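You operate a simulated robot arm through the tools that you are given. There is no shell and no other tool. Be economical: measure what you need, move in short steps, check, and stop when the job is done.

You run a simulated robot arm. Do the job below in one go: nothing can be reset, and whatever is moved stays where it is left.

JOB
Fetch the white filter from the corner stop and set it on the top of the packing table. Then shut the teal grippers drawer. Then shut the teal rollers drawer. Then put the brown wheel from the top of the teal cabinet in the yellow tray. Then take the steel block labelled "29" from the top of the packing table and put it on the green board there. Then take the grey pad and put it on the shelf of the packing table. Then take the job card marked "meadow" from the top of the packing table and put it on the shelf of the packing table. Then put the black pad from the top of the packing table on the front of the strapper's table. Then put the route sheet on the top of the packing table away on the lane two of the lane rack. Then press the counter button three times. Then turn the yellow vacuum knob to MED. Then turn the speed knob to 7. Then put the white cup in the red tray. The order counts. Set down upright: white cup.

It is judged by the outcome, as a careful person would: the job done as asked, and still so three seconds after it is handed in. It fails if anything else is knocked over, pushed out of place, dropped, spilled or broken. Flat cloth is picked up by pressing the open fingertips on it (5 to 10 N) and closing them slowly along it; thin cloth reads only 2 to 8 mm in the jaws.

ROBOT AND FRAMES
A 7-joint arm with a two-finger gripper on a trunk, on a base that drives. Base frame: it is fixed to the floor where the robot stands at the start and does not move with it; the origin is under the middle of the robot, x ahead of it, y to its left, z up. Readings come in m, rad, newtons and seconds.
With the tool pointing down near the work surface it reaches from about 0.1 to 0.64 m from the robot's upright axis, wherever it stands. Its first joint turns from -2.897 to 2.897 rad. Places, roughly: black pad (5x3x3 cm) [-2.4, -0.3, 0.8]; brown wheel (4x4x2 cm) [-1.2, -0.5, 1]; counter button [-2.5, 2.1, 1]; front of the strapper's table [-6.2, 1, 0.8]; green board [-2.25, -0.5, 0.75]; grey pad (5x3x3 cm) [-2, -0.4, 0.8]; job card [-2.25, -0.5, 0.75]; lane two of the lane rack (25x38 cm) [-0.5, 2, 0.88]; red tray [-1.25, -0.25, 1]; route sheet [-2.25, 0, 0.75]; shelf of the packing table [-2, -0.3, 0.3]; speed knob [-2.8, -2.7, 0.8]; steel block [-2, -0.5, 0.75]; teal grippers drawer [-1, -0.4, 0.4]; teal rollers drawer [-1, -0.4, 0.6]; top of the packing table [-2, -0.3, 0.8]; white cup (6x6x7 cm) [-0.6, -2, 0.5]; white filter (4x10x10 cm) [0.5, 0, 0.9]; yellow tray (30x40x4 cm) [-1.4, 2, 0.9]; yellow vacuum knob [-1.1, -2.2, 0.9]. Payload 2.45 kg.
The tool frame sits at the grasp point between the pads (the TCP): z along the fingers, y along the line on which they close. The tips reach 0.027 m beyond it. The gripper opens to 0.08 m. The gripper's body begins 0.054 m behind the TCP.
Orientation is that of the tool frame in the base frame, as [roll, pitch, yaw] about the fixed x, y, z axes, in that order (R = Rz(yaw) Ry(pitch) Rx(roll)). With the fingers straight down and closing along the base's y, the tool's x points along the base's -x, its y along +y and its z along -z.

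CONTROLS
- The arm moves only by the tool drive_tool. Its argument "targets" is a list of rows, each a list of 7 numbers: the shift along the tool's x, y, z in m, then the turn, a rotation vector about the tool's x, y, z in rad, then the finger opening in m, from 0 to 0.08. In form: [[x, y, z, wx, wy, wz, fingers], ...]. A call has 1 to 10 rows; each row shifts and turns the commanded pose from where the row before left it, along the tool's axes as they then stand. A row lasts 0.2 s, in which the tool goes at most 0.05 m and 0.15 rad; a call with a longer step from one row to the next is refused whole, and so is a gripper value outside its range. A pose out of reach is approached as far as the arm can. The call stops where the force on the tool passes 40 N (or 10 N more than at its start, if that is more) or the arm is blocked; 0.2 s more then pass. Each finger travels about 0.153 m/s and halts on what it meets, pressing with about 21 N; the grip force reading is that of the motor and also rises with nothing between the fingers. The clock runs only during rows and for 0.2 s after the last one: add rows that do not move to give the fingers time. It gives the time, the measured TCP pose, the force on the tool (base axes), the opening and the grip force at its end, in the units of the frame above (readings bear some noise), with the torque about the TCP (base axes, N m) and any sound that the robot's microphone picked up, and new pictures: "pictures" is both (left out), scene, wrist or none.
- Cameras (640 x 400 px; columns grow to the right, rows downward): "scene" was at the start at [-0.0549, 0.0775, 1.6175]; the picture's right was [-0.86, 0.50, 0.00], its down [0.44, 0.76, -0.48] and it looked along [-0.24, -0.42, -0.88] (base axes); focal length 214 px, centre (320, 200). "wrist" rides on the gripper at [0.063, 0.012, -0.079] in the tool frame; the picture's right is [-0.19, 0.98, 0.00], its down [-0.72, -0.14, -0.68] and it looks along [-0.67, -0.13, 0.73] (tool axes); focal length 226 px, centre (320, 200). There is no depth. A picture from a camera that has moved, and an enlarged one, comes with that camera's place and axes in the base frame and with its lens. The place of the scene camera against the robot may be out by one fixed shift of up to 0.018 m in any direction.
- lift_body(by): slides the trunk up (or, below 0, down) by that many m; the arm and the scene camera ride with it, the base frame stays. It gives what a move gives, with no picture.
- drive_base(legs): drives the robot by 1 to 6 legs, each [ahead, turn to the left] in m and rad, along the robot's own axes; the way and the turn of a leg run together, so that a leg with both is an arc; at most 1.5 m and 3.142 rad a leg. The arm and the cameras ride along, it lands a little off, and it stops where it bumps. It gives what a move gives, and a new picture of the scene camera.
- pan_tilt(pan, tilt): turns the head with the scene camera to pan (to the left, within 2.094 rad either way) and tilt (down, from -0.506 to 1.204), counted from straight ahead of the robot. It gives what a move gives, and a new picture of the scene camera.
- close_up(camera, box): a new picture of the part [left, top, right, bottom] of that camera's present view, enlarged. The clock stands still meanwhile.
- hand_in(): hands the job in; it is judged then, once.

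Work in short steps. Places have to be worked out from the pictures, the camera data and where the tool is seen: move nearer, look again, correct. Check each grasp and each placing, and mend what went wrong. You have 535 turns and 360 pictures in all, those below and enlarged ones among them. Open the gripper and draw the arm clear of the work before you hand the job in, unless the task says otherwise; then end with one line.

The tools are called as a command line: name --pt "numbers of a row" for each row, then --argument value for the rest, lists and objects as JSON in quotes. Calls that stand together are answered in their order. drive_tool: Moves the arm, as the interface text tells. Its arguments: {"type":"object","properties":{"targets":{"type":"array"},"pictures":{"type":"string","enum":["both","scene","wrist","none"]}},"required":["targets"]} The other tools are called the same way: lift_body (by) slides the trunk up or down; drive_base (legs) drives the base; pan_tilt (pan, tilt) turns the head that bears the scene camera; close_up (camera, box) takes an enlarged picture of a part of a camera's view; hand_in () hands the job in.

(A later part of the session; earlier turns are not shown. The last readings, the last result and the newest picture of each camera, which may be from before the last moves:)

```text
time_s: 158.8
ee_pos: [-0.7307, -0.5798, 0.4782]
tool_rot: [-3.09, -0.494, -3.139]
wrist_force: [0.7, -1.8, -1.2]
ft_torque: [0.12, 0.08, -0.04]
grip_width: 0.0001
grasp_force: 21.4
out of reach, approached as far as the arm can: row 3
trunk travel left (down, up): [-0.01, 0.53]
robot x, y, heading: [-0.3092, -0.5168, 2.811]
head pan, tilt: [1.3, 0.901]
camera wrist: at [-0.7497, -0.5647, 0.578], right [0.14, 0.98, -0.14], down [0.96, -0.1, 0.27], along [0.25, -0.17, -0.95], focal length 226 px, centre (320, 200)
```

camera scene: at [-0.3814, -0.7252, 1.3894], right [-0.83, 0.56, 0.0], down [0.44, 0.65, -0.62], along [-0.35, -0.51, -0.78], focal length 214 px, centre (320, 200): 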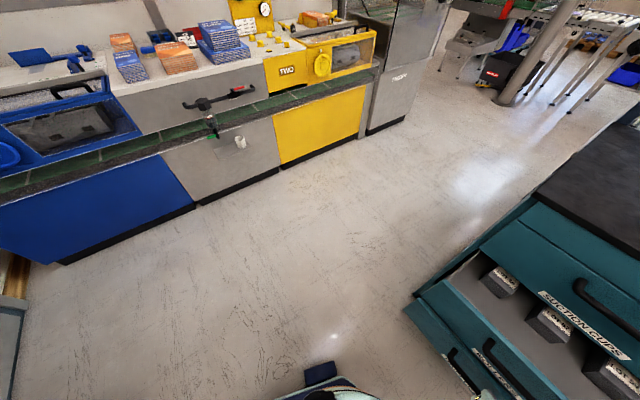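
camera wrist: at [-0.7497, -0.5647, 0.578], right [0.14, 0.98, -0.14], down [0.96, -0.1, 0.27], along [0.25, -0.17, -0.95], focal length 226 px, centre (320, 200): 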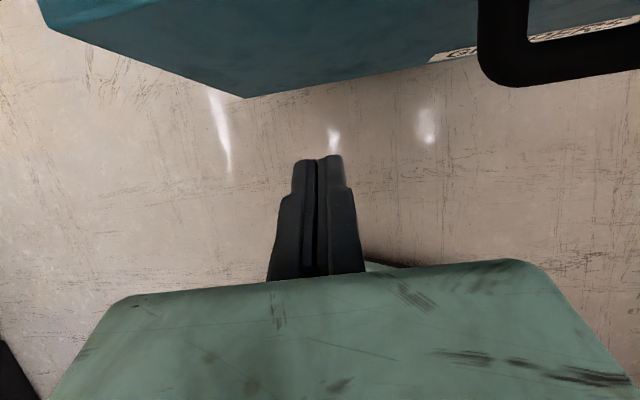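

The wrist camera would hit the upper drawer front first, so I turn the gripper half around its own axis, to have the camera on the robot's side, after shifting clear of the handles.

drive_tool --pt "-0.02 -0.03 -0.01 0 0 0 0" --pt "-0.01 -0.03 -0.005 0 0 0 0" --pt "0 0 0 0 0 0.15 0" --pt "0 0 0 0 0 0.15 0" --pt "0 0 0 0 0 0.15 0" --pt "0 0 0 0 0 0.15 0" --pt "0 0 0 0 0 0.15 0" --pt "0 0 0 0 0 0.15 0" --pt "0 0 0 0 0 0.15 0" --pt "0 0 0 0 0 0.15 0" --pictures "none"

drive_tool --pt "0 0 0 0 0 0.15 0" --pt "0 0 0 0 0 0.15 0" --pt "0 0 0 0 0 0.15 0" --pt "0 0 0 0 0 0.15 0" --pt "0 0 0 0 0 0.15 0" --pt "0 0 0 0 0 0.15 0" --pt "0 0 0 0 0 0.15 0" --pt "0 0 0 0 0 0.15 0" --pt "0 0 0 0 0 0.15 0" --pt "0 0 0 0 0 0.15 0" --pictures "wrist"

```text
time_s: 161.0
ee_pos: [-0.6995, -0.6403, 0.4809]
tool_rot: [-2.661, -0.128, 1.921]
wrist_force: [-0.9, -0.1, -0.5]
ft_torque: [0.05, -0.03, -0.03]
grip_width: 0.0001
grasp_force: 21.0
trunk travel left (down, up): [-0.01, 0.53]
robot x, y, heading: [-0.3078, -0.5175, 2.811]
head pan, tilt: [1.3, 0.901]
```

```text
time_s: 163.2
ee_pos: [-0.6997, -0.6392, 0.4817]
tool_rot: [-2.963, 0.465, 0.496]
wrist_force: [-0.4, 0.0, 0.8]
ft_torque: [0.03, 0.01, -0.01]
grip_width: 0.0002
grasp_force: 20.8
trunk travel left (down, up): [-0.01, 0.53]
robot x, y, heading: [-0.3124, -0.518, 2.819]
head pan, tilt: [1.3, 0.901]
camera wrist: at [-0.6062, -0.62, 0.5216], right [0.24, -0.97, -0.07], down [-0.3, -0.14, 0.94], along [-0.92, -0.2, -0.32], focal length 226 px, centre (320, 200)
```

wrist: 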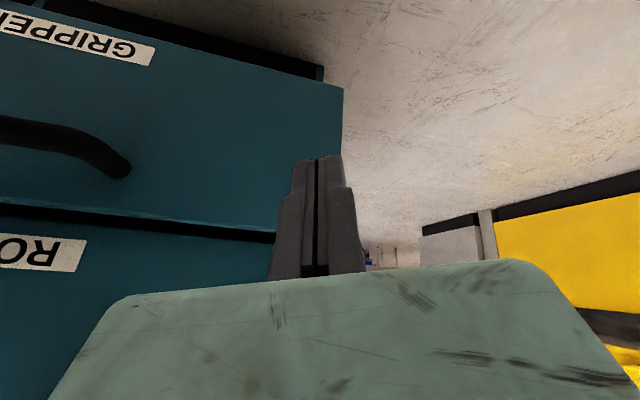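

The camera now sits behind and sees both drawer faces; the tips point at the GRIPPERS face. I shift +y and push in -x.

drive_tool --pt "0.0194 -0.03 0.0069 0 0 0 0" --pt "0.0194 -0.03 0.0069 0 0 0 0" --pt "-0.0236 -0.0119 0.0142 0 0 0 0" --pt "-0.0236 -0.0119 0.0142 0 0 0 0" --pt "-0.0236 -0.0119 0.0142 0 0 0 0" --pictures "wrist"

```text
time_s: 164.4
ee_pos: [-0.8194, -0.5769, 0.4861]
tool_rot: [-2.959, 0.467, 0.497]
wrist_force: [-0.7, -0.4, -1.2]
ft_torque: [-0.01, 0.01, -0.01]
grip_width: 0.0
grasp_force: 21.1
out of reach, approached as far as the arm can: row 1, 2
trunk travel left (down, up): [-0.01, 0.53]
robot x, y, heading: [-0.3115, -0.5149, 2.816]
head pan, tilt: [1.3, 0.901]
camera wrist: at [-0.7276, -0.557, 0.5266], right [0.24, -0.97, -0.07], down [-0.3, -0.14, 0.94], along [-0.93, -0.2, -0.32], focal length 226 px, centre (320, 200)
```

wrist: 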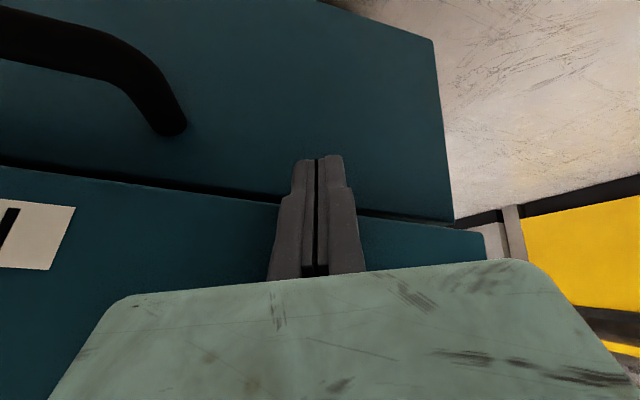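

Tips are on the GRIPPERS face, below the gap. I keep pushing.

drive_tool --pt "-0.0296 -0.0153 0.0224 0 0 0 0" --pt "-0.0296 -0.0153 0.0224 0 0 0 0" --pt "-0.0296 -0.0153 0.0224 0 0 0 0" --pictures "wrist"

```text
time_s: 165.2
ee_pos: [-0.9402, -0.5765, 0.4773]
tool_rot: [-2.961, 0.466, 0.5]
wrist_force: [0.9, 0.5, 0.3]
ft_torque: [0.01, 0.0, 0.0]
grip_width: 0.0002
grasp_force: 21.3
trunk travel left (down, up): [-0.01, 0.53]
robot x, y, heading: [-0.3104, -0.5194, 2.812]
head pan, tilt: [1.3, 0.901]
camera wrist: at [-0.8482, -0.5568, 0.5174], right [0.24, -0.97, -0.07], down [-0.3, -0.14, 0.94], along [-0.92, -0.21, -0.32], focal length 226 px, centre (320, 200)
```

wrist: 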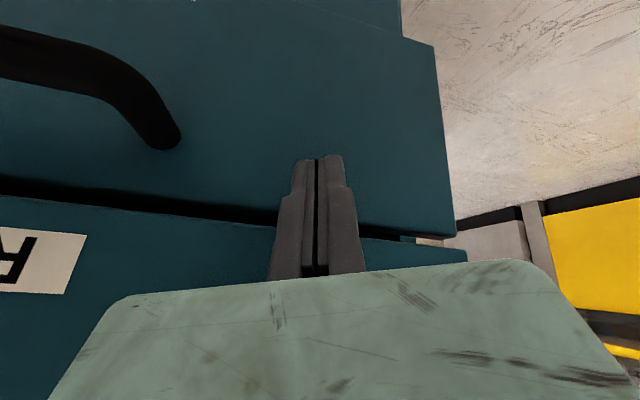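

The ROLLERS front seems to move along too. I look with the scene camera before going on.

pan_tilt --pan 0.5 --tilt 0.7

```text
time_s: 166.3
ee_pos: [-0.9398, -0.5768, 0.4762]
tool_rot: [-2.958, 0.465, 0.499]
wrist_force: [-0.4, -0.1, -0.1]
ft_torque: [0.0, 0.03, -0.05]
grip_width: 0.0001
grasp_force: 21.0
trunk travel left (down, up): [-0.01, 0.53]
robot x, y, heading: [-0.3098, -0.5193, 2.809]
head pan, tilt: [0.499, 0.7]
camera scene: at [-0.4228, -0.6775, 1.4055], right [-0.17, 0.99, 0.0], down [0.64, 0.11, -0.76], along [-0.75, -0.13, -0.64], focal length 214 px, centre (320, 200)
```

scene: 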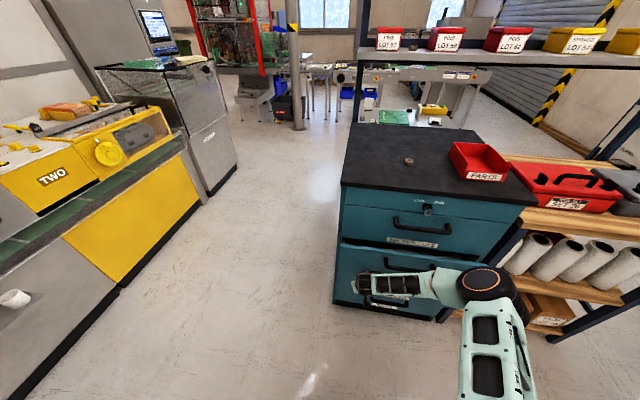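

close_up --camera "scene" --box '[310, 170, 550, 340]'

```text
2.35 times, centred on (430, 255) of scene
camera zoom: at [-0.4228, -0.6775, 1.4055], right [-0.17, 0.99, 0.0], down [0.64, 0.11, -0.76], along [-0.75, -0.13, -0.64], focal length 505 px, centre (61, 71)
```

zoom: 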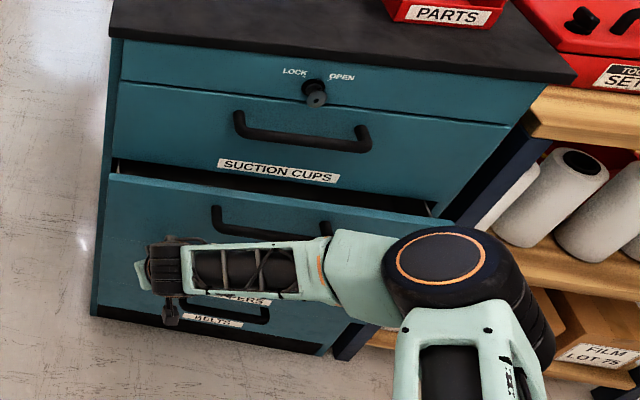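

Both drawers moved in together to ~5 cm open because the hand touched the upper front. I pull back, finish the half turn and lower the tips, so only the GRIPPERS drawer is closed first.

drive_tool --pt "0.0236 0.0119 -0.0142 0 0 0 0" --pt "0.009 0.004 0.018 0 0 0.147 0" --pt "0 0 0 0 0 0.147 0" --pt "0 0 0 0 0 0.146 0" --pictures "none"

```text
time_s: 167.3
ee_pos: [-0.9106, -0.5772, 0.4556]
tool_rot: [3.091, 0.496, 0.001]
wrist_force: [0.5, -0.6, -0.3]
ft_torque: [-0.05, -0.02, -0.02]
grip_width: 0.0
grasp_force: 21.3
trunk travel left (down, up): [-0.01, 0.53]
robot x, y, heading: [-0.3124, -0.5169, 2.817]
head pan, tilt: [0.499, 0.7]
```

Aligned now. I lower further and tilt the tips more toward the drawer.

drive_tool --pt "0.03 0 0.005 0 0 0 0" --pt "0.019 0 0.035 0 0 0 0" --pt "0.019 0 0.035 0 -0.1 0 0" --pt "0 0 0 0 -0.15 0 0" --pictures "wrist"

```text
time_s: 168.3
ee_pos: [-0.9024, -0.5756, 0.3644]
tool_rot: [3.086, 0.595, -0.003]
wrist_force: [-0.5, 0.5, 0.0]
ft_torque: [0.02, 0.01, -0.01]
grip_width: 0.0
grasp_force: 20.6
out of reach, approached as far as the arm can: row 3, 4
trunk travel left (down, up): [-0.01, 0.53]
robot x, y, heading: [-0.3117, -0.5186, 2.815]
head pan, tilt: [0.499, 0.7]
camera wrist: at [-0.8046, -0.5834, 0.397], right [-0.13, -0.98, 0.15], down [-0.22, 0.18, 0.96], along [-0.97, 0.1, -0.24], focal length 226 px, centre (320, 200)
```

wrist: 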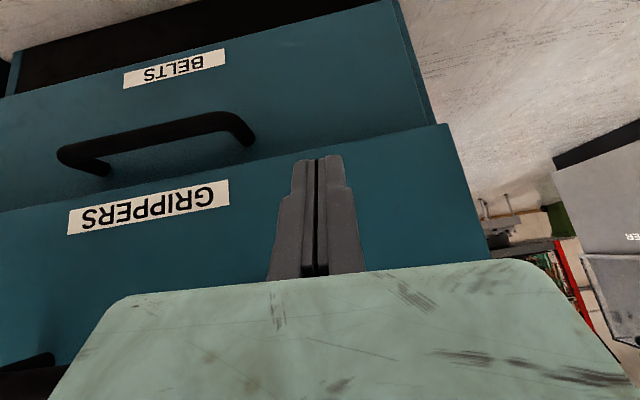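

The tips are at the GRIPPERS face's lower edge. I raise 3 cm and push it shut.

drive_tool --pt "-0.0168 0 -0.0248 0 0 0 0" --pt "-0.0248 0 0.0168 0 0 0 0" --pt "-0.0248 0 0.0168 0 0 0 0" --pictures "wrist"

```text
time_s: 169.1
ee_pos: [-0.9594, -0.5697, 0.3976]
tool_rot: [3.086, 0.595, -0.003]
wrist_force: [0.1, 0.1, 1.6]
ft_torque: [-0.01, -0.04, 0.04]
grip_width: 0.0
grasp_force: 21.2
trunk travel left (down, up): [-0.01, 0.53]
robot x, y, heading: [-0.304, -0.5164, 2.813]
head pan, tilt: [0.499, 0.7]
camera wrist: at [-0.8608, -0.5786, 0.4291], right [-0.13, -0.98, 0.15], down [-0.22, 0.18, 0.96], along [-0.97, 0.1, -0.24], focal length 226 px, centre (320, 200)
```

wrist: 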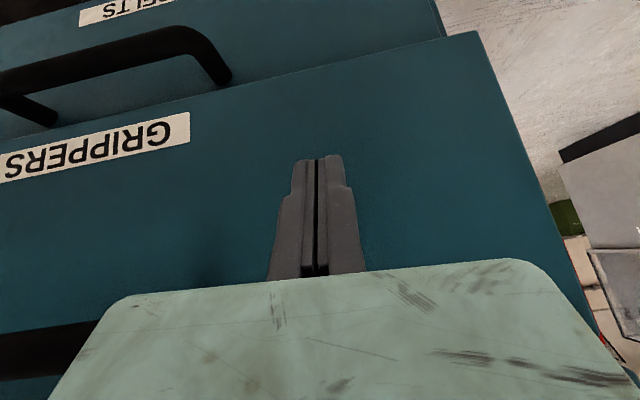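

Good contact at mid-face. I push further until it is seated.

drive_tool --pt "-0.0165 0 0.0112 0 0 0 0" --pt "-0.0165 0 0.0112 0 0 0 0" --pt "-0.0165 0 0.0112 0 0 0 0" --pt "-0.0165 0 0.0112 0 0 0 0" --pictures "wrist"

```text
time_s: 169.9
ee_pos: [-1.0096, -0.5742, 0.3947]
tool_rot: [3.085, 0.589, -0.004]
wrist_force: [2.1, -2.2, -1.6]
ft_torque: [-0.05, -0.07, 0.02]
grip_width: 0.0
grasp_force: 20.8
trunk travel left (down, up): [-0.01, 0.53]
robot x, y, heading: [-0.3108, -0.5173, 2.815]
head pan, tilt: [0.499, 0.7]
stopped in row 3: the force on the tool passed its limit at 102 N (the readings are from after the stop); the commanded pose is now the measured one
camera wrist: at [-0.9123, -0.5829, 0.4269], right [-0.14, -0.98, 0.15], down [-0.22, 0.18, 0.96], along [-0.97, 0.1, -0.24], focal length 226 px, centre (320, 200)
```

wrist: 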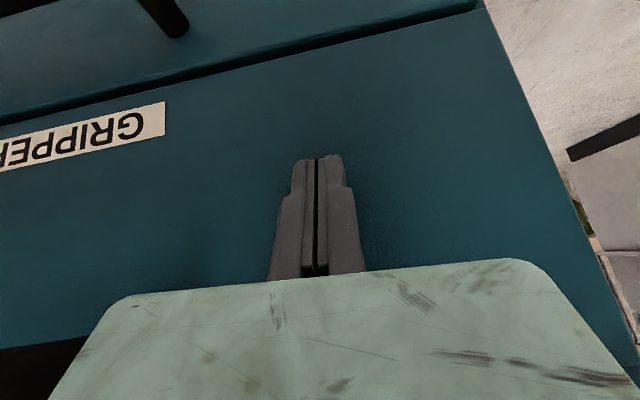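

GRIPPERS is shut flush with BELTS. Now I retract, rise to the ROLLERS face.

drive_tool --pt "0.033 0 -0.0225 0 0 0 0" --pt "0.033 0 -0.0225 0 0 0 0" --pt "0.033 0 -0.0225 0 0 0 0" --pt "0.0 0 -0.0473 0 0 0 0" --pt "-0.0252 0 -0.0373 0 0 0 0" --pt "-0.0252 0 -0.0373 0 0 0 0" --pt "-0.0252 0 -0.0373 0 0 0 0" --pt "-0.0252 0 -0.0373 0 0 0 0" --pictures "wrist"

```text
time_s: 171.7
ee_pos: [-0.8663, -0.5636, 0.6136]
tool_rot: [3.088, 0.588, -0.007]
wrist_force: [-0.9, 0.4, -0.3]
ft_torque: [-0.02, 0.03, -0.03]
grip_width: 0.0001
grasp_force: 21.3
trunk travel left (down, up): [-0.01, 0.53]
robot x, y, heading: [-0.3075, -0.5133, 2.815]
head pan, tilt: [0.499, 0.7]
camera wrist: at [-0.7697, -0.5712, 0.6475], right [-0.14, -0.98, 0.15], down [-0.22, 0.18, 0.96], along [-0.96, 0.1, -0.24], focal length 226 px, centre (320, 200)
```

wrist: 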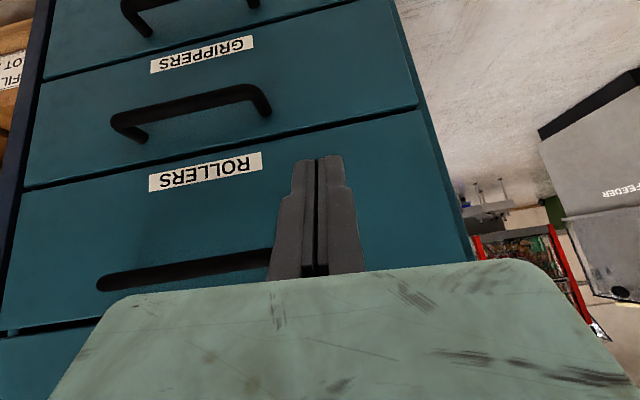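

ROLLERS looks flush too. I check with the scene camera.

close_up --camera "scene" --box '[310, 170, 550, 340]'

close_up --camera "wrist" --box '[0, 80, 300, 350]'

```text
2.35 times, centred on (430, 255) of scene
camera zoom: at [-0.4228, -0.6774, 1.4055], right [-0.17, 0.99, 0.0], down [0.64, 0.11, -0.76], along [-0.75, -0.13, -0.64], focal length 505 px, centre (61, 71)
```

zoom: 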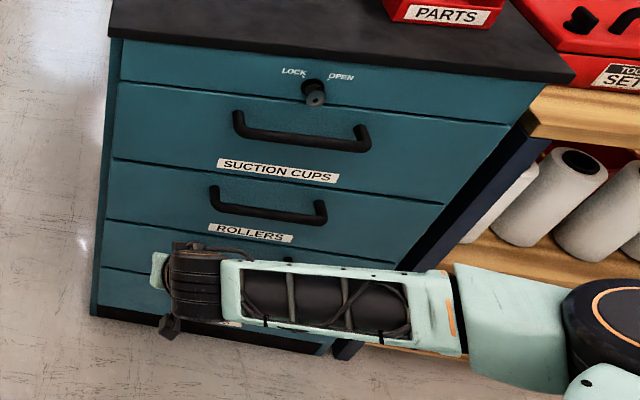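

```text
1.48 times, centred on (150, 215) of wrist
camera zoom: at [-0.7697, -0.5712, 0.6475], right [-0.14, -0.98, 0.15], down [-0.22, 0.18, 0.96], along [-0.96, 0.1, -0.24], focal length 335 px, centre (572, 178)
```

zoom: 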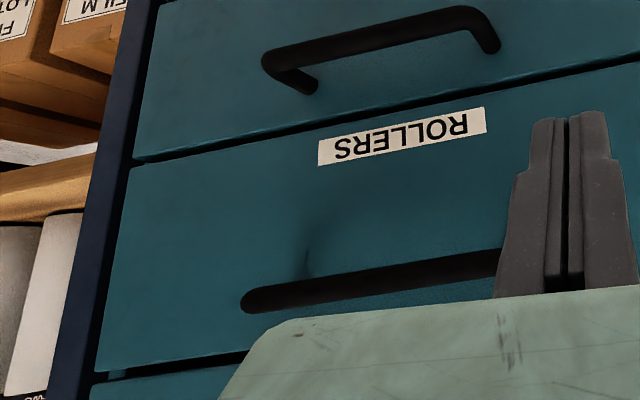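

Both are shut, but ROLLERS may have closed before GRIPPERS. To keep the order sure, I'll pull ROLLERS slightly open by its handle and shut it again. I turn the fingers so that they close up-down.

drive_tool --pt "0.04 0 -0.027 0 0 0 0.0" --pt "0 0 0 0 0 -0.15 0.04" --pt "0 0 0 0 0 -0.15 0.06" --pt "0 0 0 0 0 -0.15 0.06" --pt "0 0 0 0 0 -0.15 0.06" --pt "0 0 0 0 0 -0.15 0.06" --pt "0 0 0 0 0 -0.15 0.06" --pt "0 0 0 0 0 -0.15 0.06" --pt "0 0 0 0 0 -0.15 0.06" --pt "0 0 0 0 0 -0.15 0.06" --pictures "none"

drive_tool --pt "0 0 0 0 0 -0.15 0.06" --pt "0 0 0 0 0 -0.07 0.06" --pictures "wrist"

```text
time_s: 173.9
ee_pos: [-0.8154, -0.5593, 0.6153]
tool_rot: [-2.573, 0.165, 1.41]
wrist_force: [1.0, 0.0, 0.5]
ft_torque: [0.01, -0.01, 0.0]
grip_width: 0.0602
grasp_force: 0.0
trunk travel left (down, up): [-0.01, 0.53]
robot x, y, heading: [-0.3142, -0.5182, 2.811]
head pan, tilt: [0.499, 0.7]
```

```text
time_s: 174.5
ee_pos: [-0.8168, -0.5582, 0.6144]
tool_rot: [-2.551, 0.045, 1.594]
wrist_force: [-0.1, 0.2, 0.3]
ft_torque: [0.01, 0.0, -0.01]
grip_width: 0.06
grasp_force: 0.0
trunk travel left (down, up): [-0.01, 0.53]
robot x, y, heading: [-0.3113, -0.5186, 2.812]
head pan, tilt: [0.499, 0.7]
camera wrist: at [-0.764, -0.4921, 0.6728], right [0.82, -0.2, -0.54], down [0.28, -0.68, 0.68], along [-0.5, -0.7, -0.5], focal length 226 px, centre (320, 200)
```

wrist: 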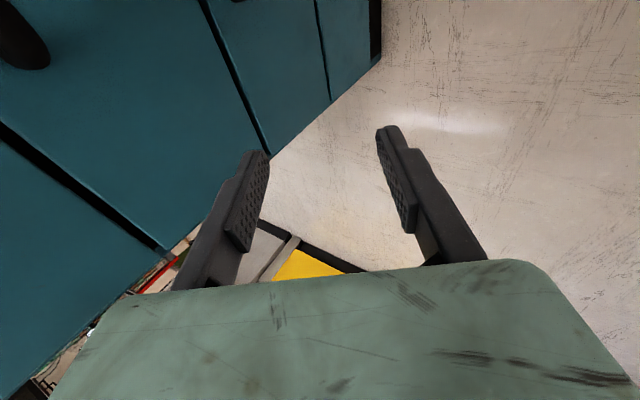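

I tilt a bit more and move in front of the ROLLERS handle's middle.

drive_tool --pt "0 0 0 0.15 0 0 0.06" --pt "0 0 0 0.15 0 0 0.06" --pt "0.035 -0.0194 -0.0176 0 0 0 0.06" --pt "0.035 -0.0194 -0.0176 0 0 0 0.06" --pt "0.035 -0.0194 -0.0176 0 0 0 0.06" --pt "0.035 -0.0194 -0.0176 0 0 0 0.06" --pictures "both"

```text
time_s: 175.9
ee_pos: [-0.8287, -0.4186, 0.7111]
tool_rot: [-2.401, 0.046, 1.595]
wrist_force: [-0.6, 0.0, -0.4]
ft_torque: [-0.02, -0.01, 0.01]
grip_width: 0.0601
grasp_force: 0.1
out of reach, approached as far as the arm can: row 2
trunk travel left (down, up): [-0.01, 0.53]
robot x, y, heading: [-0.3126, -0.5159, 2.814]
head pan, tilt: [0.499, 0.7]
camera scene: at [-0.423, -0.6776, 1.4055], right [-0.17, 0.99, 0.0], down [0.64, 0.11, -0.76], along [-0.75, -0.13, -0.64], focal length 214 px, centre (320, 200)
camera wrist: at [-0.7682, -0.3495, 0.7604], right [0.73, -0.21, -0.65], down [0.37, -0.68, 0.63], along [-0.57, -0.7, -0.42], focal length 226 px, centre (320, 200)
```

scene: 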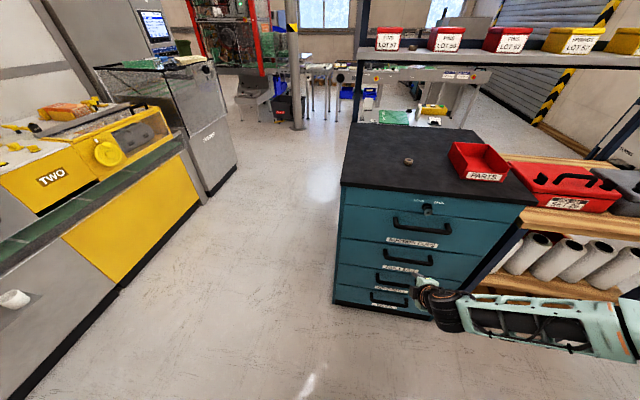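
wrist: 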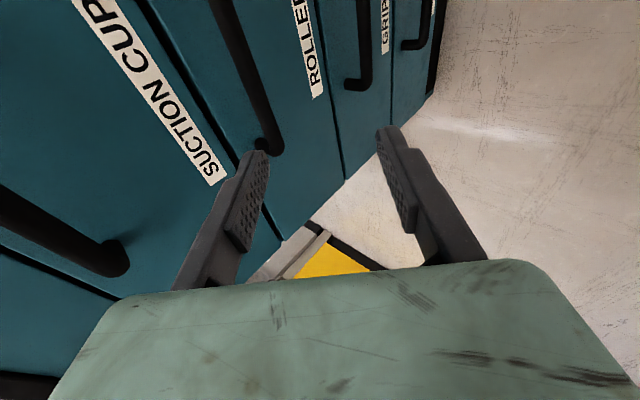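

All drawers are flush. I move to a pre-grasp in front of the ROLLERS handle bar.

drive_tool --pt "0.003 -0.027 0.028 0 0 0 0.05" --pt "0.003 -0.027 0.028 0 0 0 0.05" --pt "0.003 -0.027 0.028 0 0 0 0.05" --pictures "wrist"

```text
time_s: 176.7
ee_pos: [-0.9457, -0.4083, 0.7045]
tool_rot: [-2.404, 0.046, 1.596]
wrist_force: [0.5, 0.5, -0.4]
ft_torque: [0.0, 0.0, 0.02]
grip_width: 0.0501
grasp_force: 0.0
trunk travel left (down, up): [-0.01, 0.53]
robot x, y, heading: [-0.3149, -0.5183, 2.814]
head pan, tilt: [0.499, 0.7]
camera wrist: at [-0.8838, -0.342, 0.7525], right [0.73, -0.21, -0.65], down [0.37, -0.68, 0.63], along [-0.57, -0.7, -0.42], focal length 226 px, centre (320, 200)
```

wrist: 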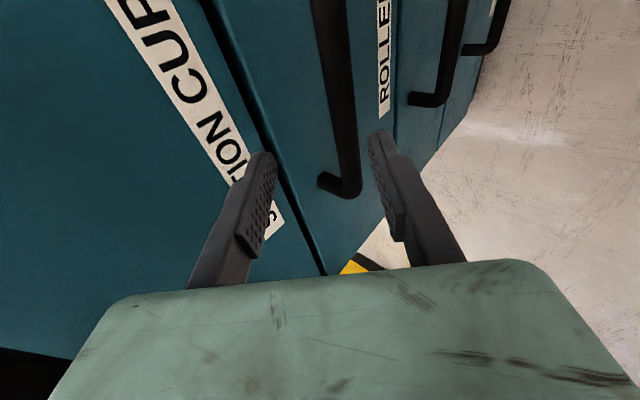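

The bar lies between the fingers, ~16 mm toward the lower finger. I shift, advance and close on it.

drive_tool --pt "0 0.016 0.0 0 0 0 0.05" --pt "0 0 0.02 0 0 0 0.05" --pt "0 0 0.02 0 0 0 0.05" --pictures "wrist"

```text
time_s: 177.5
ee_pos: [-0.9613, -0.4132, 0.6646]
tool_rot: [-2.404, 0.044, 1.595]
wrist_force: [0.7, -0.3, 0.0]
ft_torque: [-0.02, 0.02, -0.02]
grip_width: 0.0502
grasp_force: 0.1
trunk travel left (down, up): [-0.01, 0.53]
robot x, y, heading: [-0.3121, -0.5152, 2.813]
head pan, tilt: [0.499, 0.7]
camera wrist: at [-0.8999, -0.3464, 0.7132], right [0.73, -0.21, -0.65], down [0.37, -0.68, 0.63], along [-0.57, -0.7, -0.42], focal length 226 px, centre (320, 200)
```

wrist: 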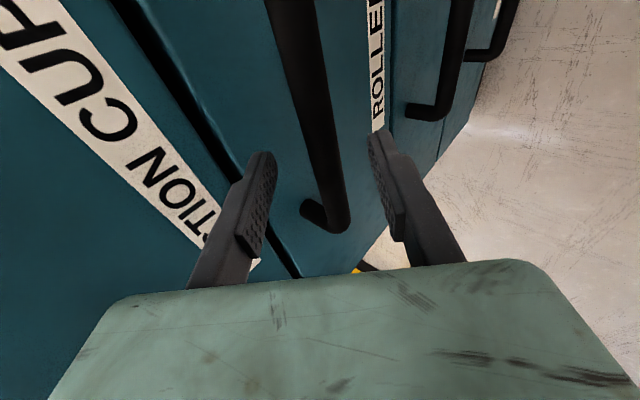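

Centred. I go slightly deeper and close on the bar.

drive_tool --pt "0 0 0.012 0 0 0 0.05" --pt "0 0 0 0 0 0 0.0" --pt "0 0 0 0 0 0 0.0" --pt "0 0 0 0 0 0 0.0" --pictures "wrist"

```text
time_s: 178.5
ee_pos: [-0.9691, -0.4144, 0.6541]
tool_rot: [-2.406, 0.047, 1.593]
wrist_force: [5.2, 0.2, -9.5]
ft_torque: [-0.07, -0.16, 0.11]
grip_width: 0.0173
grasp_force: 42.7
trunk travel left (down, up): [-0.01, 0.53]
robot x, y, heading: [-0.3108, -0.5201, 2.815]
head pan, tilt: [0.499, 0.7]
camera wrist: at [-0.9078, -0.3471, 0.7027], right [0.73, -0.21, -0.65], down [0.37, -0.68, 0.63], along [-0.57, -0.7, -0.42], focal length 226 px, centre (320, 200)
```

wrist: 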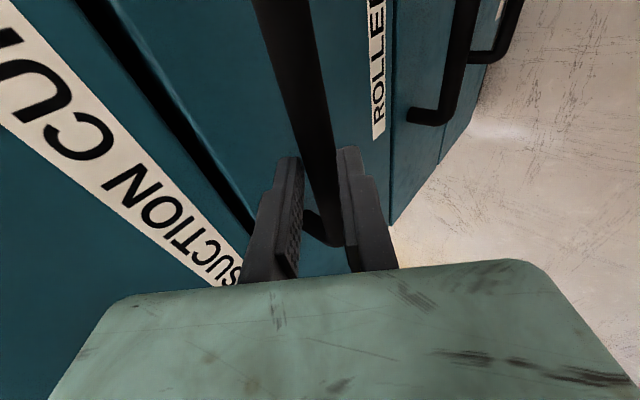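

Bar gripped. I pull the drawer out by 6 cm.

drive_tool --pt "0 0.0148 -0.0135 0 0 0 0" --pt "0 0.0148 -0.0135 0 0 0 0" --pt "0 0.0148 -0.0135 0 0 0 0" --pt "0 0 0 0 0 0 0" --pictures "wrist"

```text
time_s: 179.5
ee_pos: [-0.9098, -0.4134, 0.6556]
tool_rot: [-2.403, 0.046, 1.594]
wrist_force: [0.0, 0.4, -0.7]
ft_torque: [0.02, 0.0, -0.02]
grip_width: 0.0001
grasp_force: 29.4
trunk travel left (down, up): [-0.01, 0.53]
robot x, y, heading: [-0.3133, -0.5188, 2.81]
head pan, tilt: [0.499, 0.7]
camera wrist: at [-0.849, -0.3457, 0.7045], right [0.73, -0.21, -0.65], down [0.37, -0.68, 0.63], along [-0.57, -0.7, -0.42], focal length 226 px, centre (320, 200)
```

wrist: 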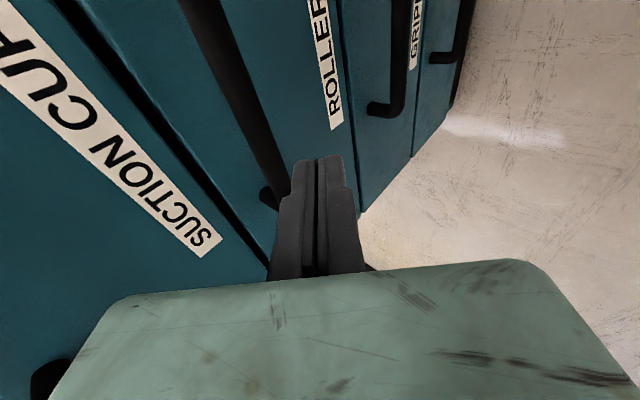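

The fingers slipped off. I check whether the drawer came out a bit.

close_up --camera "scene" --box '[320, 190, 480, 290]'

```text
4.00 times, centred on (400, 240) of scene
camera zoom: at [-0.4225, -0.6774, 1.4055], right [-0.17, 0.99, 0.0], down [0.63, 0.11, -0.76], along [-0.75, -0.13, -0.64], focal length 858 px, centre (0, 40)
```

zoom: 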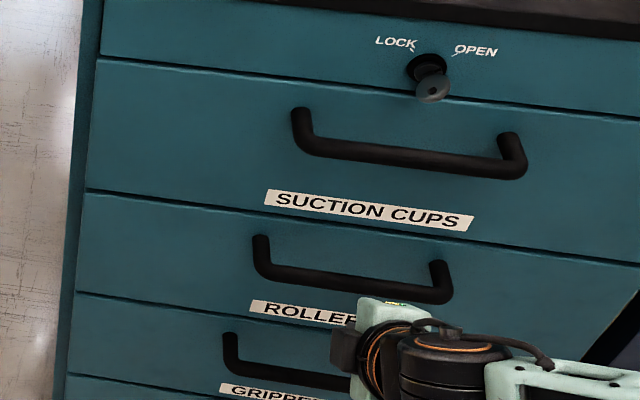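

It stayed shut and the grip slipped. I retry with a steeper tool so the inner finger hooks behind the bar.

drive_tool --pt "0 0.01 -0.01 -0.12 0 0 0.036" --pt "0 0 0 -0.12 0 0 0.036" --pt "0 -0.03 -0.014 0 0 0 0.036" --pt "0 -0.03 -0.014 0 0 0 0.036" --pictures "wrist"

```text
time_s: 180.5
ee_pos: [-0.9366, -0.4112, 0.7093]
tool_rot: [-2.644, 0.047, 1.594]
wrist_force: [-0.6, 0.1, -0.9]
ft_torque: [-0.01, 0.02, 0.04]
grip_width: 0.036
grasp_force: 0.0
trunk travel left (down, up): [-0.01, 0.53]
robot x, y, heading: [-0.3092, -0.5154, 2.815]
head pan, tilt: [0.499, 0.7]
camera wrist: at [-0.8886, -0.3432, 0.7708], right [0.87, -0.19, -0.46], down [0.22, -0.68, 0.7], along [-0.45, -0.71, -0.55], focal length 226 px, centre (320, 200)
```

wrist: 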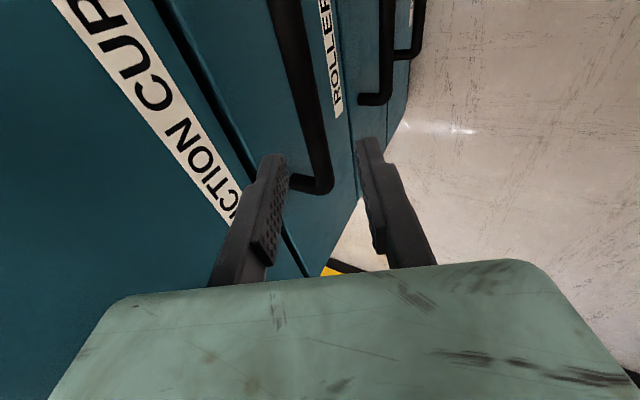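

Nearly centred; a small shift, then descend over the bar.

drive_tool --pt "0 -0.006 0.02 0 0 0 0.036" --pt "0 0 0.02 0 0 0 0.036" --pt "0 0 0.015 0 0 0 0.036" --pictures "wrist"

```text
time_s: 181.3
ee_pos: [-0.9664, -0.4121, 0.6639]
tool_rot: [-2.644, 0.045, 1.593]
wrist_force: [-0.1, 0.4, -0.9]
ft_torque: [0.03, 0.02, -0.02]
grip_width: 0.0361
grasp_force: 0.0
trunk travel left (down, up): [-0.01, 0.53]
robot x, y, heading: [-0.3098, -0.5162, 2.816]
head pan, tilt: [0.499, 0.7]
camera wrist: at [-0.9187, -0.3448, 0.7272], right [0.87, -0.19, -0.46], down [0.22, -0.68, 0.7], along [-0.45, -0.7, -0.55], focal length 226 px, centre (320, 200)
```

wrist: 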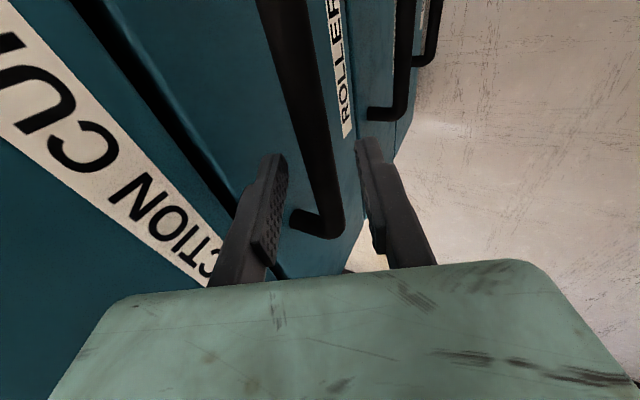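

Go deeper by 18 mm, close, and pull in small steps.

drive_tool --pt "0 0 0.01 0 0 0 0.036" --pt "0 0 0.01 0 0 0 0.036" --pt "0 0 0 0 0 0 0.0" --pt "0 0 0 0 0 0 0.0" --pt "0 0.0088 -0.0048 0 0 0 0" --pt "0 0.0088 -0.0048 0 0 0 0" --pt "0 0.0088 -0.0048 0 0 0 0" --pt "0 0.0088 -0.0048 0 0 0 0" --pictures "wrist"

```text
time_s: 183.1
ee_pos: [-0.9337, -0.4147, 0.6477]
tool_rot: [-2.644, 0.05, 1.597]
wrist_force: [1.7, -16.1, -0.7]
ft_torque: [-0.2, -0.05, 0.06]
grip_width: 0.0175
grasp_force: 42.8
trunk travel left (down, up): [-0.01, 0.53]
robot x, y, heading: [-0.3143, -0.5184, 2.815]
head pan, tilt: [0.499, 0.7]
camera wrist: at [-0.8878, -0.3467, 0.7095], right [0.87, -0.19, -0.46], down [0.22, -0.68, 0.7], along [-0.45, -0.71, -0.55], focal length 226 px, centre (320, 200)
```

wrist: 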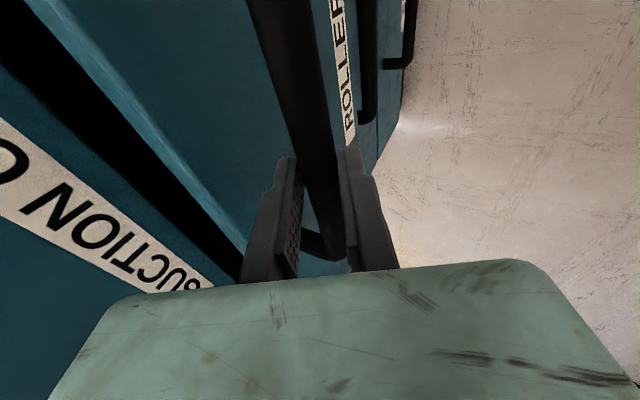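

The drawer is out ~4 cm. I pull 2 cm more, then push it back in fully.

drive_tool --pt "0 0.0088 -0.0048 0 0 0 0" --pt "0 0.0088 -0.0048 0 0 0 0" --pt "0 0 0 0 0 0 0" --pt "0 -0.0132 0.0072 0 0 0 0" --pt "0 -0.0132 0.0072 0 0 0 0" --pt "0 -0.0132 0.0072 0 0 0 0" --pt "0 -0.0132 0.0072 0 0 0 0" --pt "0 -0.0088 0.0048 0 0 0 0" --pt "0 -0.0088 0.0048 0 0 0 0" --pictures "wrist"

```text
time_s: 184.9
ee_pos: [-0.9784, -0.4142, 0.647]
tool_rot: [-2.649, 0.046, 1.591]
wrist_force: [24.6, -1.5, 25.6]
ft_torque: [-0.05, -0.21, 0.03]
grip_width: 0.0178
grasp_force: 42.6
trunk travel left (down, up): [-0.01, 0.53]
robot x, y, heading: [-0.3084, -0.5187, 2.818]
head pan, tilt: [0.499, 0.7]
stopped in row 9: the force on the tool passed its limit at 53 N (the readings are from after the stop); the commanded pose is now the measured one
camera wrist: at [-0.9311, -0.3464, 0.7094], right [0.87, -0.2, -0.46], down [0.21, -0.68, 0.7], along [-0.45, -0.7, -0.55], focal length 226 px, centre (320, 200)
```

wrist: 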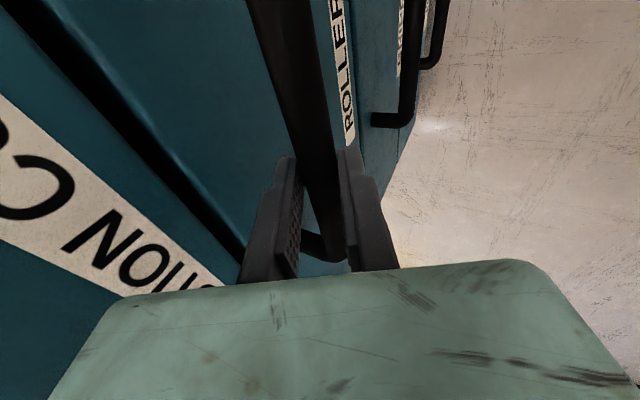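

The drawer is back to its stop. I open and retreat along the tool axis, then inspect.

drive_tool --pt "0 0 0 0 0 0 0.036" --pt "0 0 0 0 0 0 0.036" --pt "0 0 -0.04 0 0 0 0.036" --pt "0 0.01 -0.04 0 0 0 0.036" --pt "0 0.04 -0.0 0 0 0 0.0" --pt "0 0.04 -0.0 0 0 0 0.0" --pictures "none"

close_up --camera "scene" --box '[320, 190, 480, 330]'

close_up --camera "wrist" --box '[0, 0, 640, 400]'

```text
time_s: 186.3
ee_pos: [-0.8627, -0.4096, 0.6743]
tool_rot: [-2.65, 0.046, 1.59]
wrist_force: [0.6, 0.3, -0.3]
ft_torque: [0.01, 0.0, 0.01]
grip_width: 0.0
grasp_force: 21.0
trunk travel left (down, up): [-0.01, 0.53]
robot x, y, heading: [-0.3102, -0.5189, 2.815]
head pan, tilt: [0.499, 0.7]
```

```text
2.86 times, centred on (400, 260) of scene
camera zoom: at [-0.4224, -0.6781, 1.4054], right [-0.17, 0.99, 0.0], down [0.64, 0.11, -0.76], along [-0.75, -0.13, -0.64], focal length 613 px, centre (91, 29)
```

zoom: 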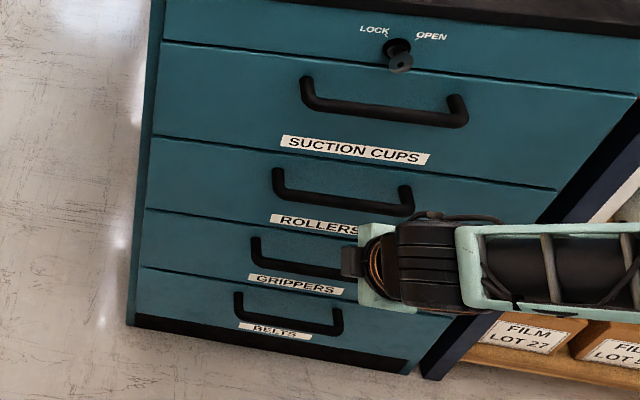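

```text
1.00 times, centred on (320, 200) of wrist (not enlarged: the box is as wide or as high as the picture)
camera zoom: at [-0.8155, -0.3419, 0.7363], right [0.87, -0.2, -0.45], down [0.21, -0.68, 0.7], along [-0.45, -0.7, -0.55], focal length 226 px, centre (320, 200)
```

zoom: 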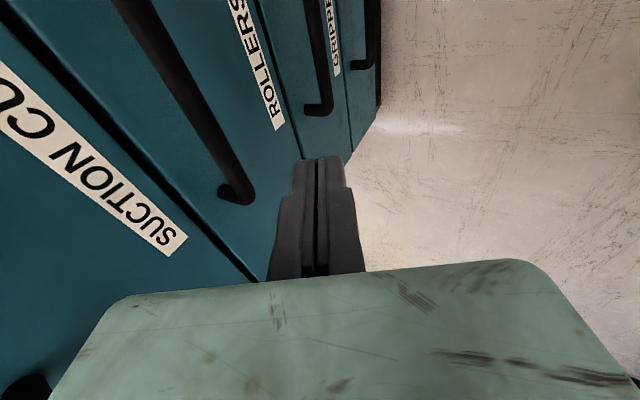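

Both drawers are shut. Next the brown wheel on the cabinet top. I raise the trunk, level the tool and lift it above the cabinet.

lift_body --by 0.24

drive_tool --pt "0 0.02 -0.03 -0.12 0 0 0.0" --pt "0 0 -0.03 -0.12 0 0 0.0" --pt "0 0 -0.04 -0.12 0 0 0.0" --pt "0 0 -0.04 -0.13 0 0 0.0" --pt "0 0 -0.04 0 0 -0.15 0.0" --pt "0 0 -0.04 0 0 -0.15 0.0" --pt "0 0 -0.04 0 0 -0.15 0.0" --pt "0 0 0 0 0 -0.15 0.0" --pt "0 0 0 0 0 -0.15 0.0" --pt "0 0 0 0 0 -0.15 0.0" --pictures "scene"

```text
time_s: 188.8
ee_pos: [-0.8626, -0.4087, 0.9139]
tool_rot: [-2.648, 0.045, 1.592]
wrist_force: [-0.2, -0.2, -0.3]
ft_torque: [-0.01, -0.01, 0.0]
grip_width: 0.0001
grasp_force: 21.0
trunk travel left (down, up): [-0.25, 0.29]
robot x, y, heading: [-0.3066, -0.5181, 2.819]
head pan, tilt: [0.499, 0.7]
```

```text
time_s: 191.0
ee_pos: [-0.805, -0.3967, 1.1578]
tool_rot: [-3.104, 0.03, 2.494]
wrist_force: [0.1, -0.4, -0.8]
ft_torque: [-0.01, -0.02, 0.0]
grip_width: 0.0001
grasp_force: 21.2
trunk travel left (down, up): [-0.25, 0.29]
robot x, y, heading: [-0.3065, -0.5198, 2.815]
head pan, tilt: [0.499, 0.7]
camera scene: at [-0.4221, -0.6777, 1.6455], right [-0.17, 0.99, 0.0], down [0.63, 0.11, -0.76], along [-0.75, -0.13, -0.64], focal length 214 px, centre (320, 200)
```

scene: 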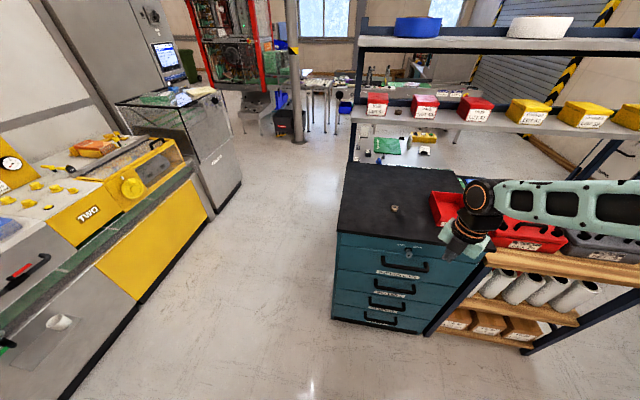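

The wheel is at about [-1.17, -0.47, 1.01]. I drive closer to the cabinet.

drive_base --legs '[[0.27, 0]]'

drive_tool --pt "0 0 0 -0.038 0.03 -0.1 0.05" --pt "0 0 0 0 0 -0.15 0.07" --pt "0 0 0 0 0 -0.13 0.07" --pictures "both"

```text
time_s: 192.9
ee_pos: [-1.0621, -0.3084, 1.156]
tool_rot: [-3.106, 0.027, 2.49]
wrist_force: [-0.5, 0.6, 0.6]
ft_torque: [0.02, 0.0, -0.01]
grip_width: 0.0001
grasp_force: 20.8
trunk travel left (down, up): [-0.25, 0.29]
robot x, y, heading: [-0.5646, -0.4335, 2.803]
head pan, tilt: [0.499, 0.7]
camera scene: at [-0.6797, -0.5894, 1.6454], right [-0.17, 0.99, 0.0], down [0.64, 0.11, -0.76], along [-0.75, -0.13, -0.64], focal length 214 px, centre (320, 200)
```

scene: 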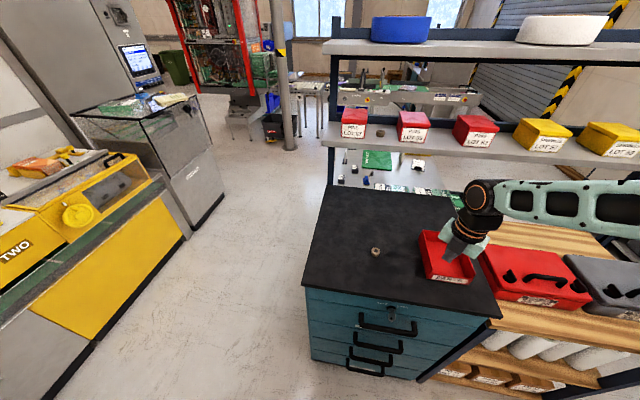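

```text
time_s: 193.7
ee_pos: [-1.0611, -0.3067, 1.1568]
tool_rot: [3.14, -0.004, 2.871]
wrist_force: [0.6, -0.4, 0.7]
ft_torque: [-0.03, -0.01, -0.02]
grip_width: 0.0699
grasp_force: 0.1
trunk travel left (down, up): [-0.25, 0.29]
robot x, y, heading: [-0.566, -0.4316, 2.808]
head pan, tilt: [0.499, 0.7]
camera scene: at [-0.6786, -0.5895, 1.6455], right [-0.17, 0.99, 0.0], down [0.64, 0.11, -0.76], along [-0.75, -0.13, -0.64], focal length 214 px, centre (320, 200)
camera wrist: at [-1.118, -0.2782, 1.2389], right [0.45, 0.89, 0.0], down [0.66, -0.33, 0.68], along [0.61, -0.3, -0.73], focal length 226 px, centre (320, 200)
```

scene: 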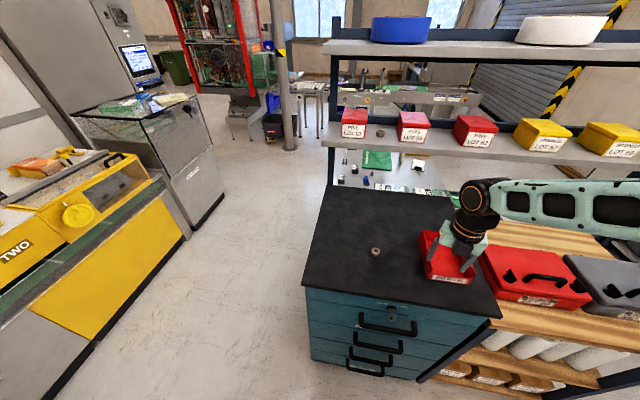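
wrist: 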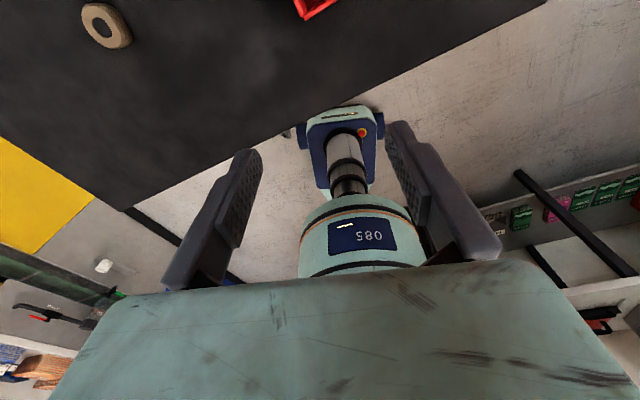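

The wheel is near [-1.178, -0.455]. I move over it and lower a bit.

drive_tool --pt "0.018 -0.0435 0.005 0 0 0 0.07" --pt "0.018 -0.0435 0.005 0 0 0 0.07" --pt "0.018 -0.0435 0.01 0 0 0 0.07" --pt "0.018 -0.0435 0.01 0 0 0 0.07" --pictures "wrist"

```text
time_s: 194.7
ee_pos: [-1.1809, -0.455, 1.1253]
tool_rot: [3.139, -0.003, 2.87]
wrist_force: [-0.5, -0.8, -0.2]
ft_torque: [0.03, 0.01, 0.0]
grip_width: 0.0699
grasp_force: 0.0
trunk travel left (down, up): [-0.25, 0.29]
robot x, y, heading: [-0.5662, -0.4283, 2.814]
head pan, tilt: [0.499, 0.7]
camera wrist: at [-1.238, -0.4272, 1.2071], right [0.45, 0.89, 0.0], down [0.66, -0.33, 0.68], along [0.61, -0.3, -0.73], focal length 226 px, centre (320, 200)
```

wrist: 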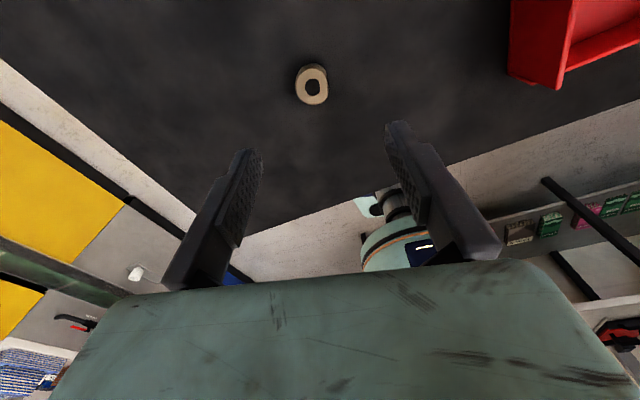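

I correct by 1 cm and lower to just above the wheel.

drive_tool --pt "0.01 -0.004 0.03 0 0 0 0.07" --pt "0 0 0.03 0 0 0 0.07" --pictures "wrist"

```text
time_s: 195.3
ee_pos: [-1.191, -0.4566, 1.0679]
tool_rot: [3.139, -0.005, 2.869]
wrist_force: [0.1, -0.5, 0.4]
ft_torque: [0.04, 0.01, 0.05]
grip_width: 0.0699
grasp_force: 0.0
trunk travel left (down, up): [-0.25, 0.29]
robot x, y, heading: [-0.5663, -0.4316, 2.804]
head pan, tilt: [0.499, 0.7]
camera wrist: at [-1.2481, -0.4276, 1.1489], right [0.45, 0.89, 0.0], down [0.66, -0.33, 0.68], along [0.61, -0.3, -0.74], focal length 226 px, centre (320, 200)
```

wrist: 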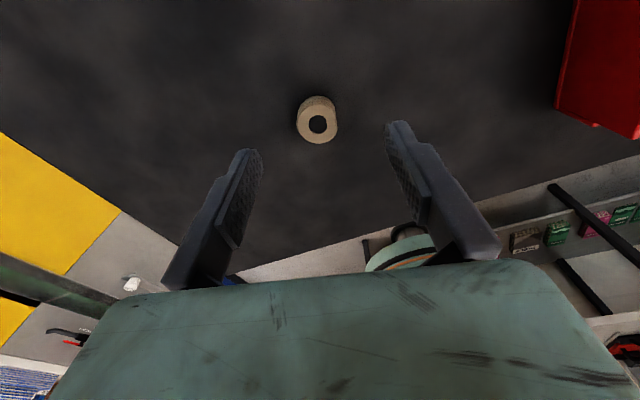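

Aligned. I descend to near the cabinet top, watching force.

drive_tool --pt "0.002 0 0.02 0 0 0 0.07" --pt "0 0 0.015 0 0 0 0.07" --pt "0 0 0.004 0 0 0 0.07" --pictures "wrist"

```text
time_s: 196.1
ee_pos: [-1.1887, -0.457, 1.0286]
tool_rot: [3.141, -0.004, 2.87]
wrist_force: [0.3, 0.3, -1.1]
ft_torque: [0.0, 0.0, 0.0]
grip_width: 0.07
grasp_force: 0.0
trunk travel left (down, up): [-0.25, 0.29]
robot x, y, heading: [-0.5666, -0.4301, 2.814]
head pan, tilt: [0.499, 0.7]
camera wrist: at [-1.2474, -0.4272, 1.1098], right [0.45, 0.89, 0.0], down [0.66, -0.33, 0.68], along [0.61, -0.31, -0.73], focal length 226 px, centre (320, 200)
```

wrist: 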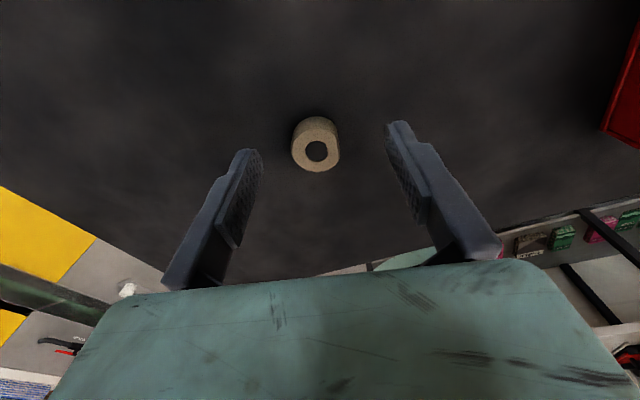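

Its top is about at tip level; I go 17 mm lower and close.

drive_tool --pt "0 0 0.01 0 0 0 0.07" --pt "0 0 0.006 0 0 0 0.07" --pt "0 0 0 0 0 0 0.02" --pt "0 0 0 0 0 0 0.0" --pt "0 0 0 0 0 0 0.0" --pictures "wrist"

```text
time_s: 197.3
ee_pos: [-1.1915, -0.4568, 1.0127]
tool_rot: [3.14, -0.002, 2.87]
wrist_force: [-0.2, 0.5, -0.1]
ft_torque: [-0.01, -0.01, -0.03]
grip_width: 0.0
grasp_force: 20.5
trunk travel left (down, up): [-0.25, 0.29]
robot x, y, heading: [-0.566, -0.429, 2.81]
head pan, tilt: [0.499, 0.7]
camera wrist: at [-1.2488, -0.4275, 1.0938], right [0.45, 0.89, 0.0], down [0.66, -0.33, 0.68], along [0.61, -0.31, -0.73], focal length 226 px, centre (320, 200)
```

wrist: 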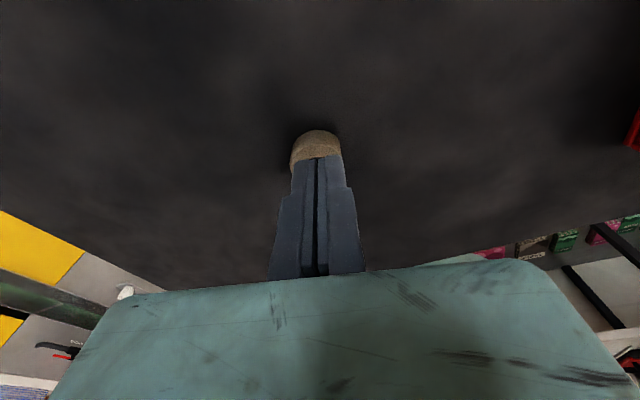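

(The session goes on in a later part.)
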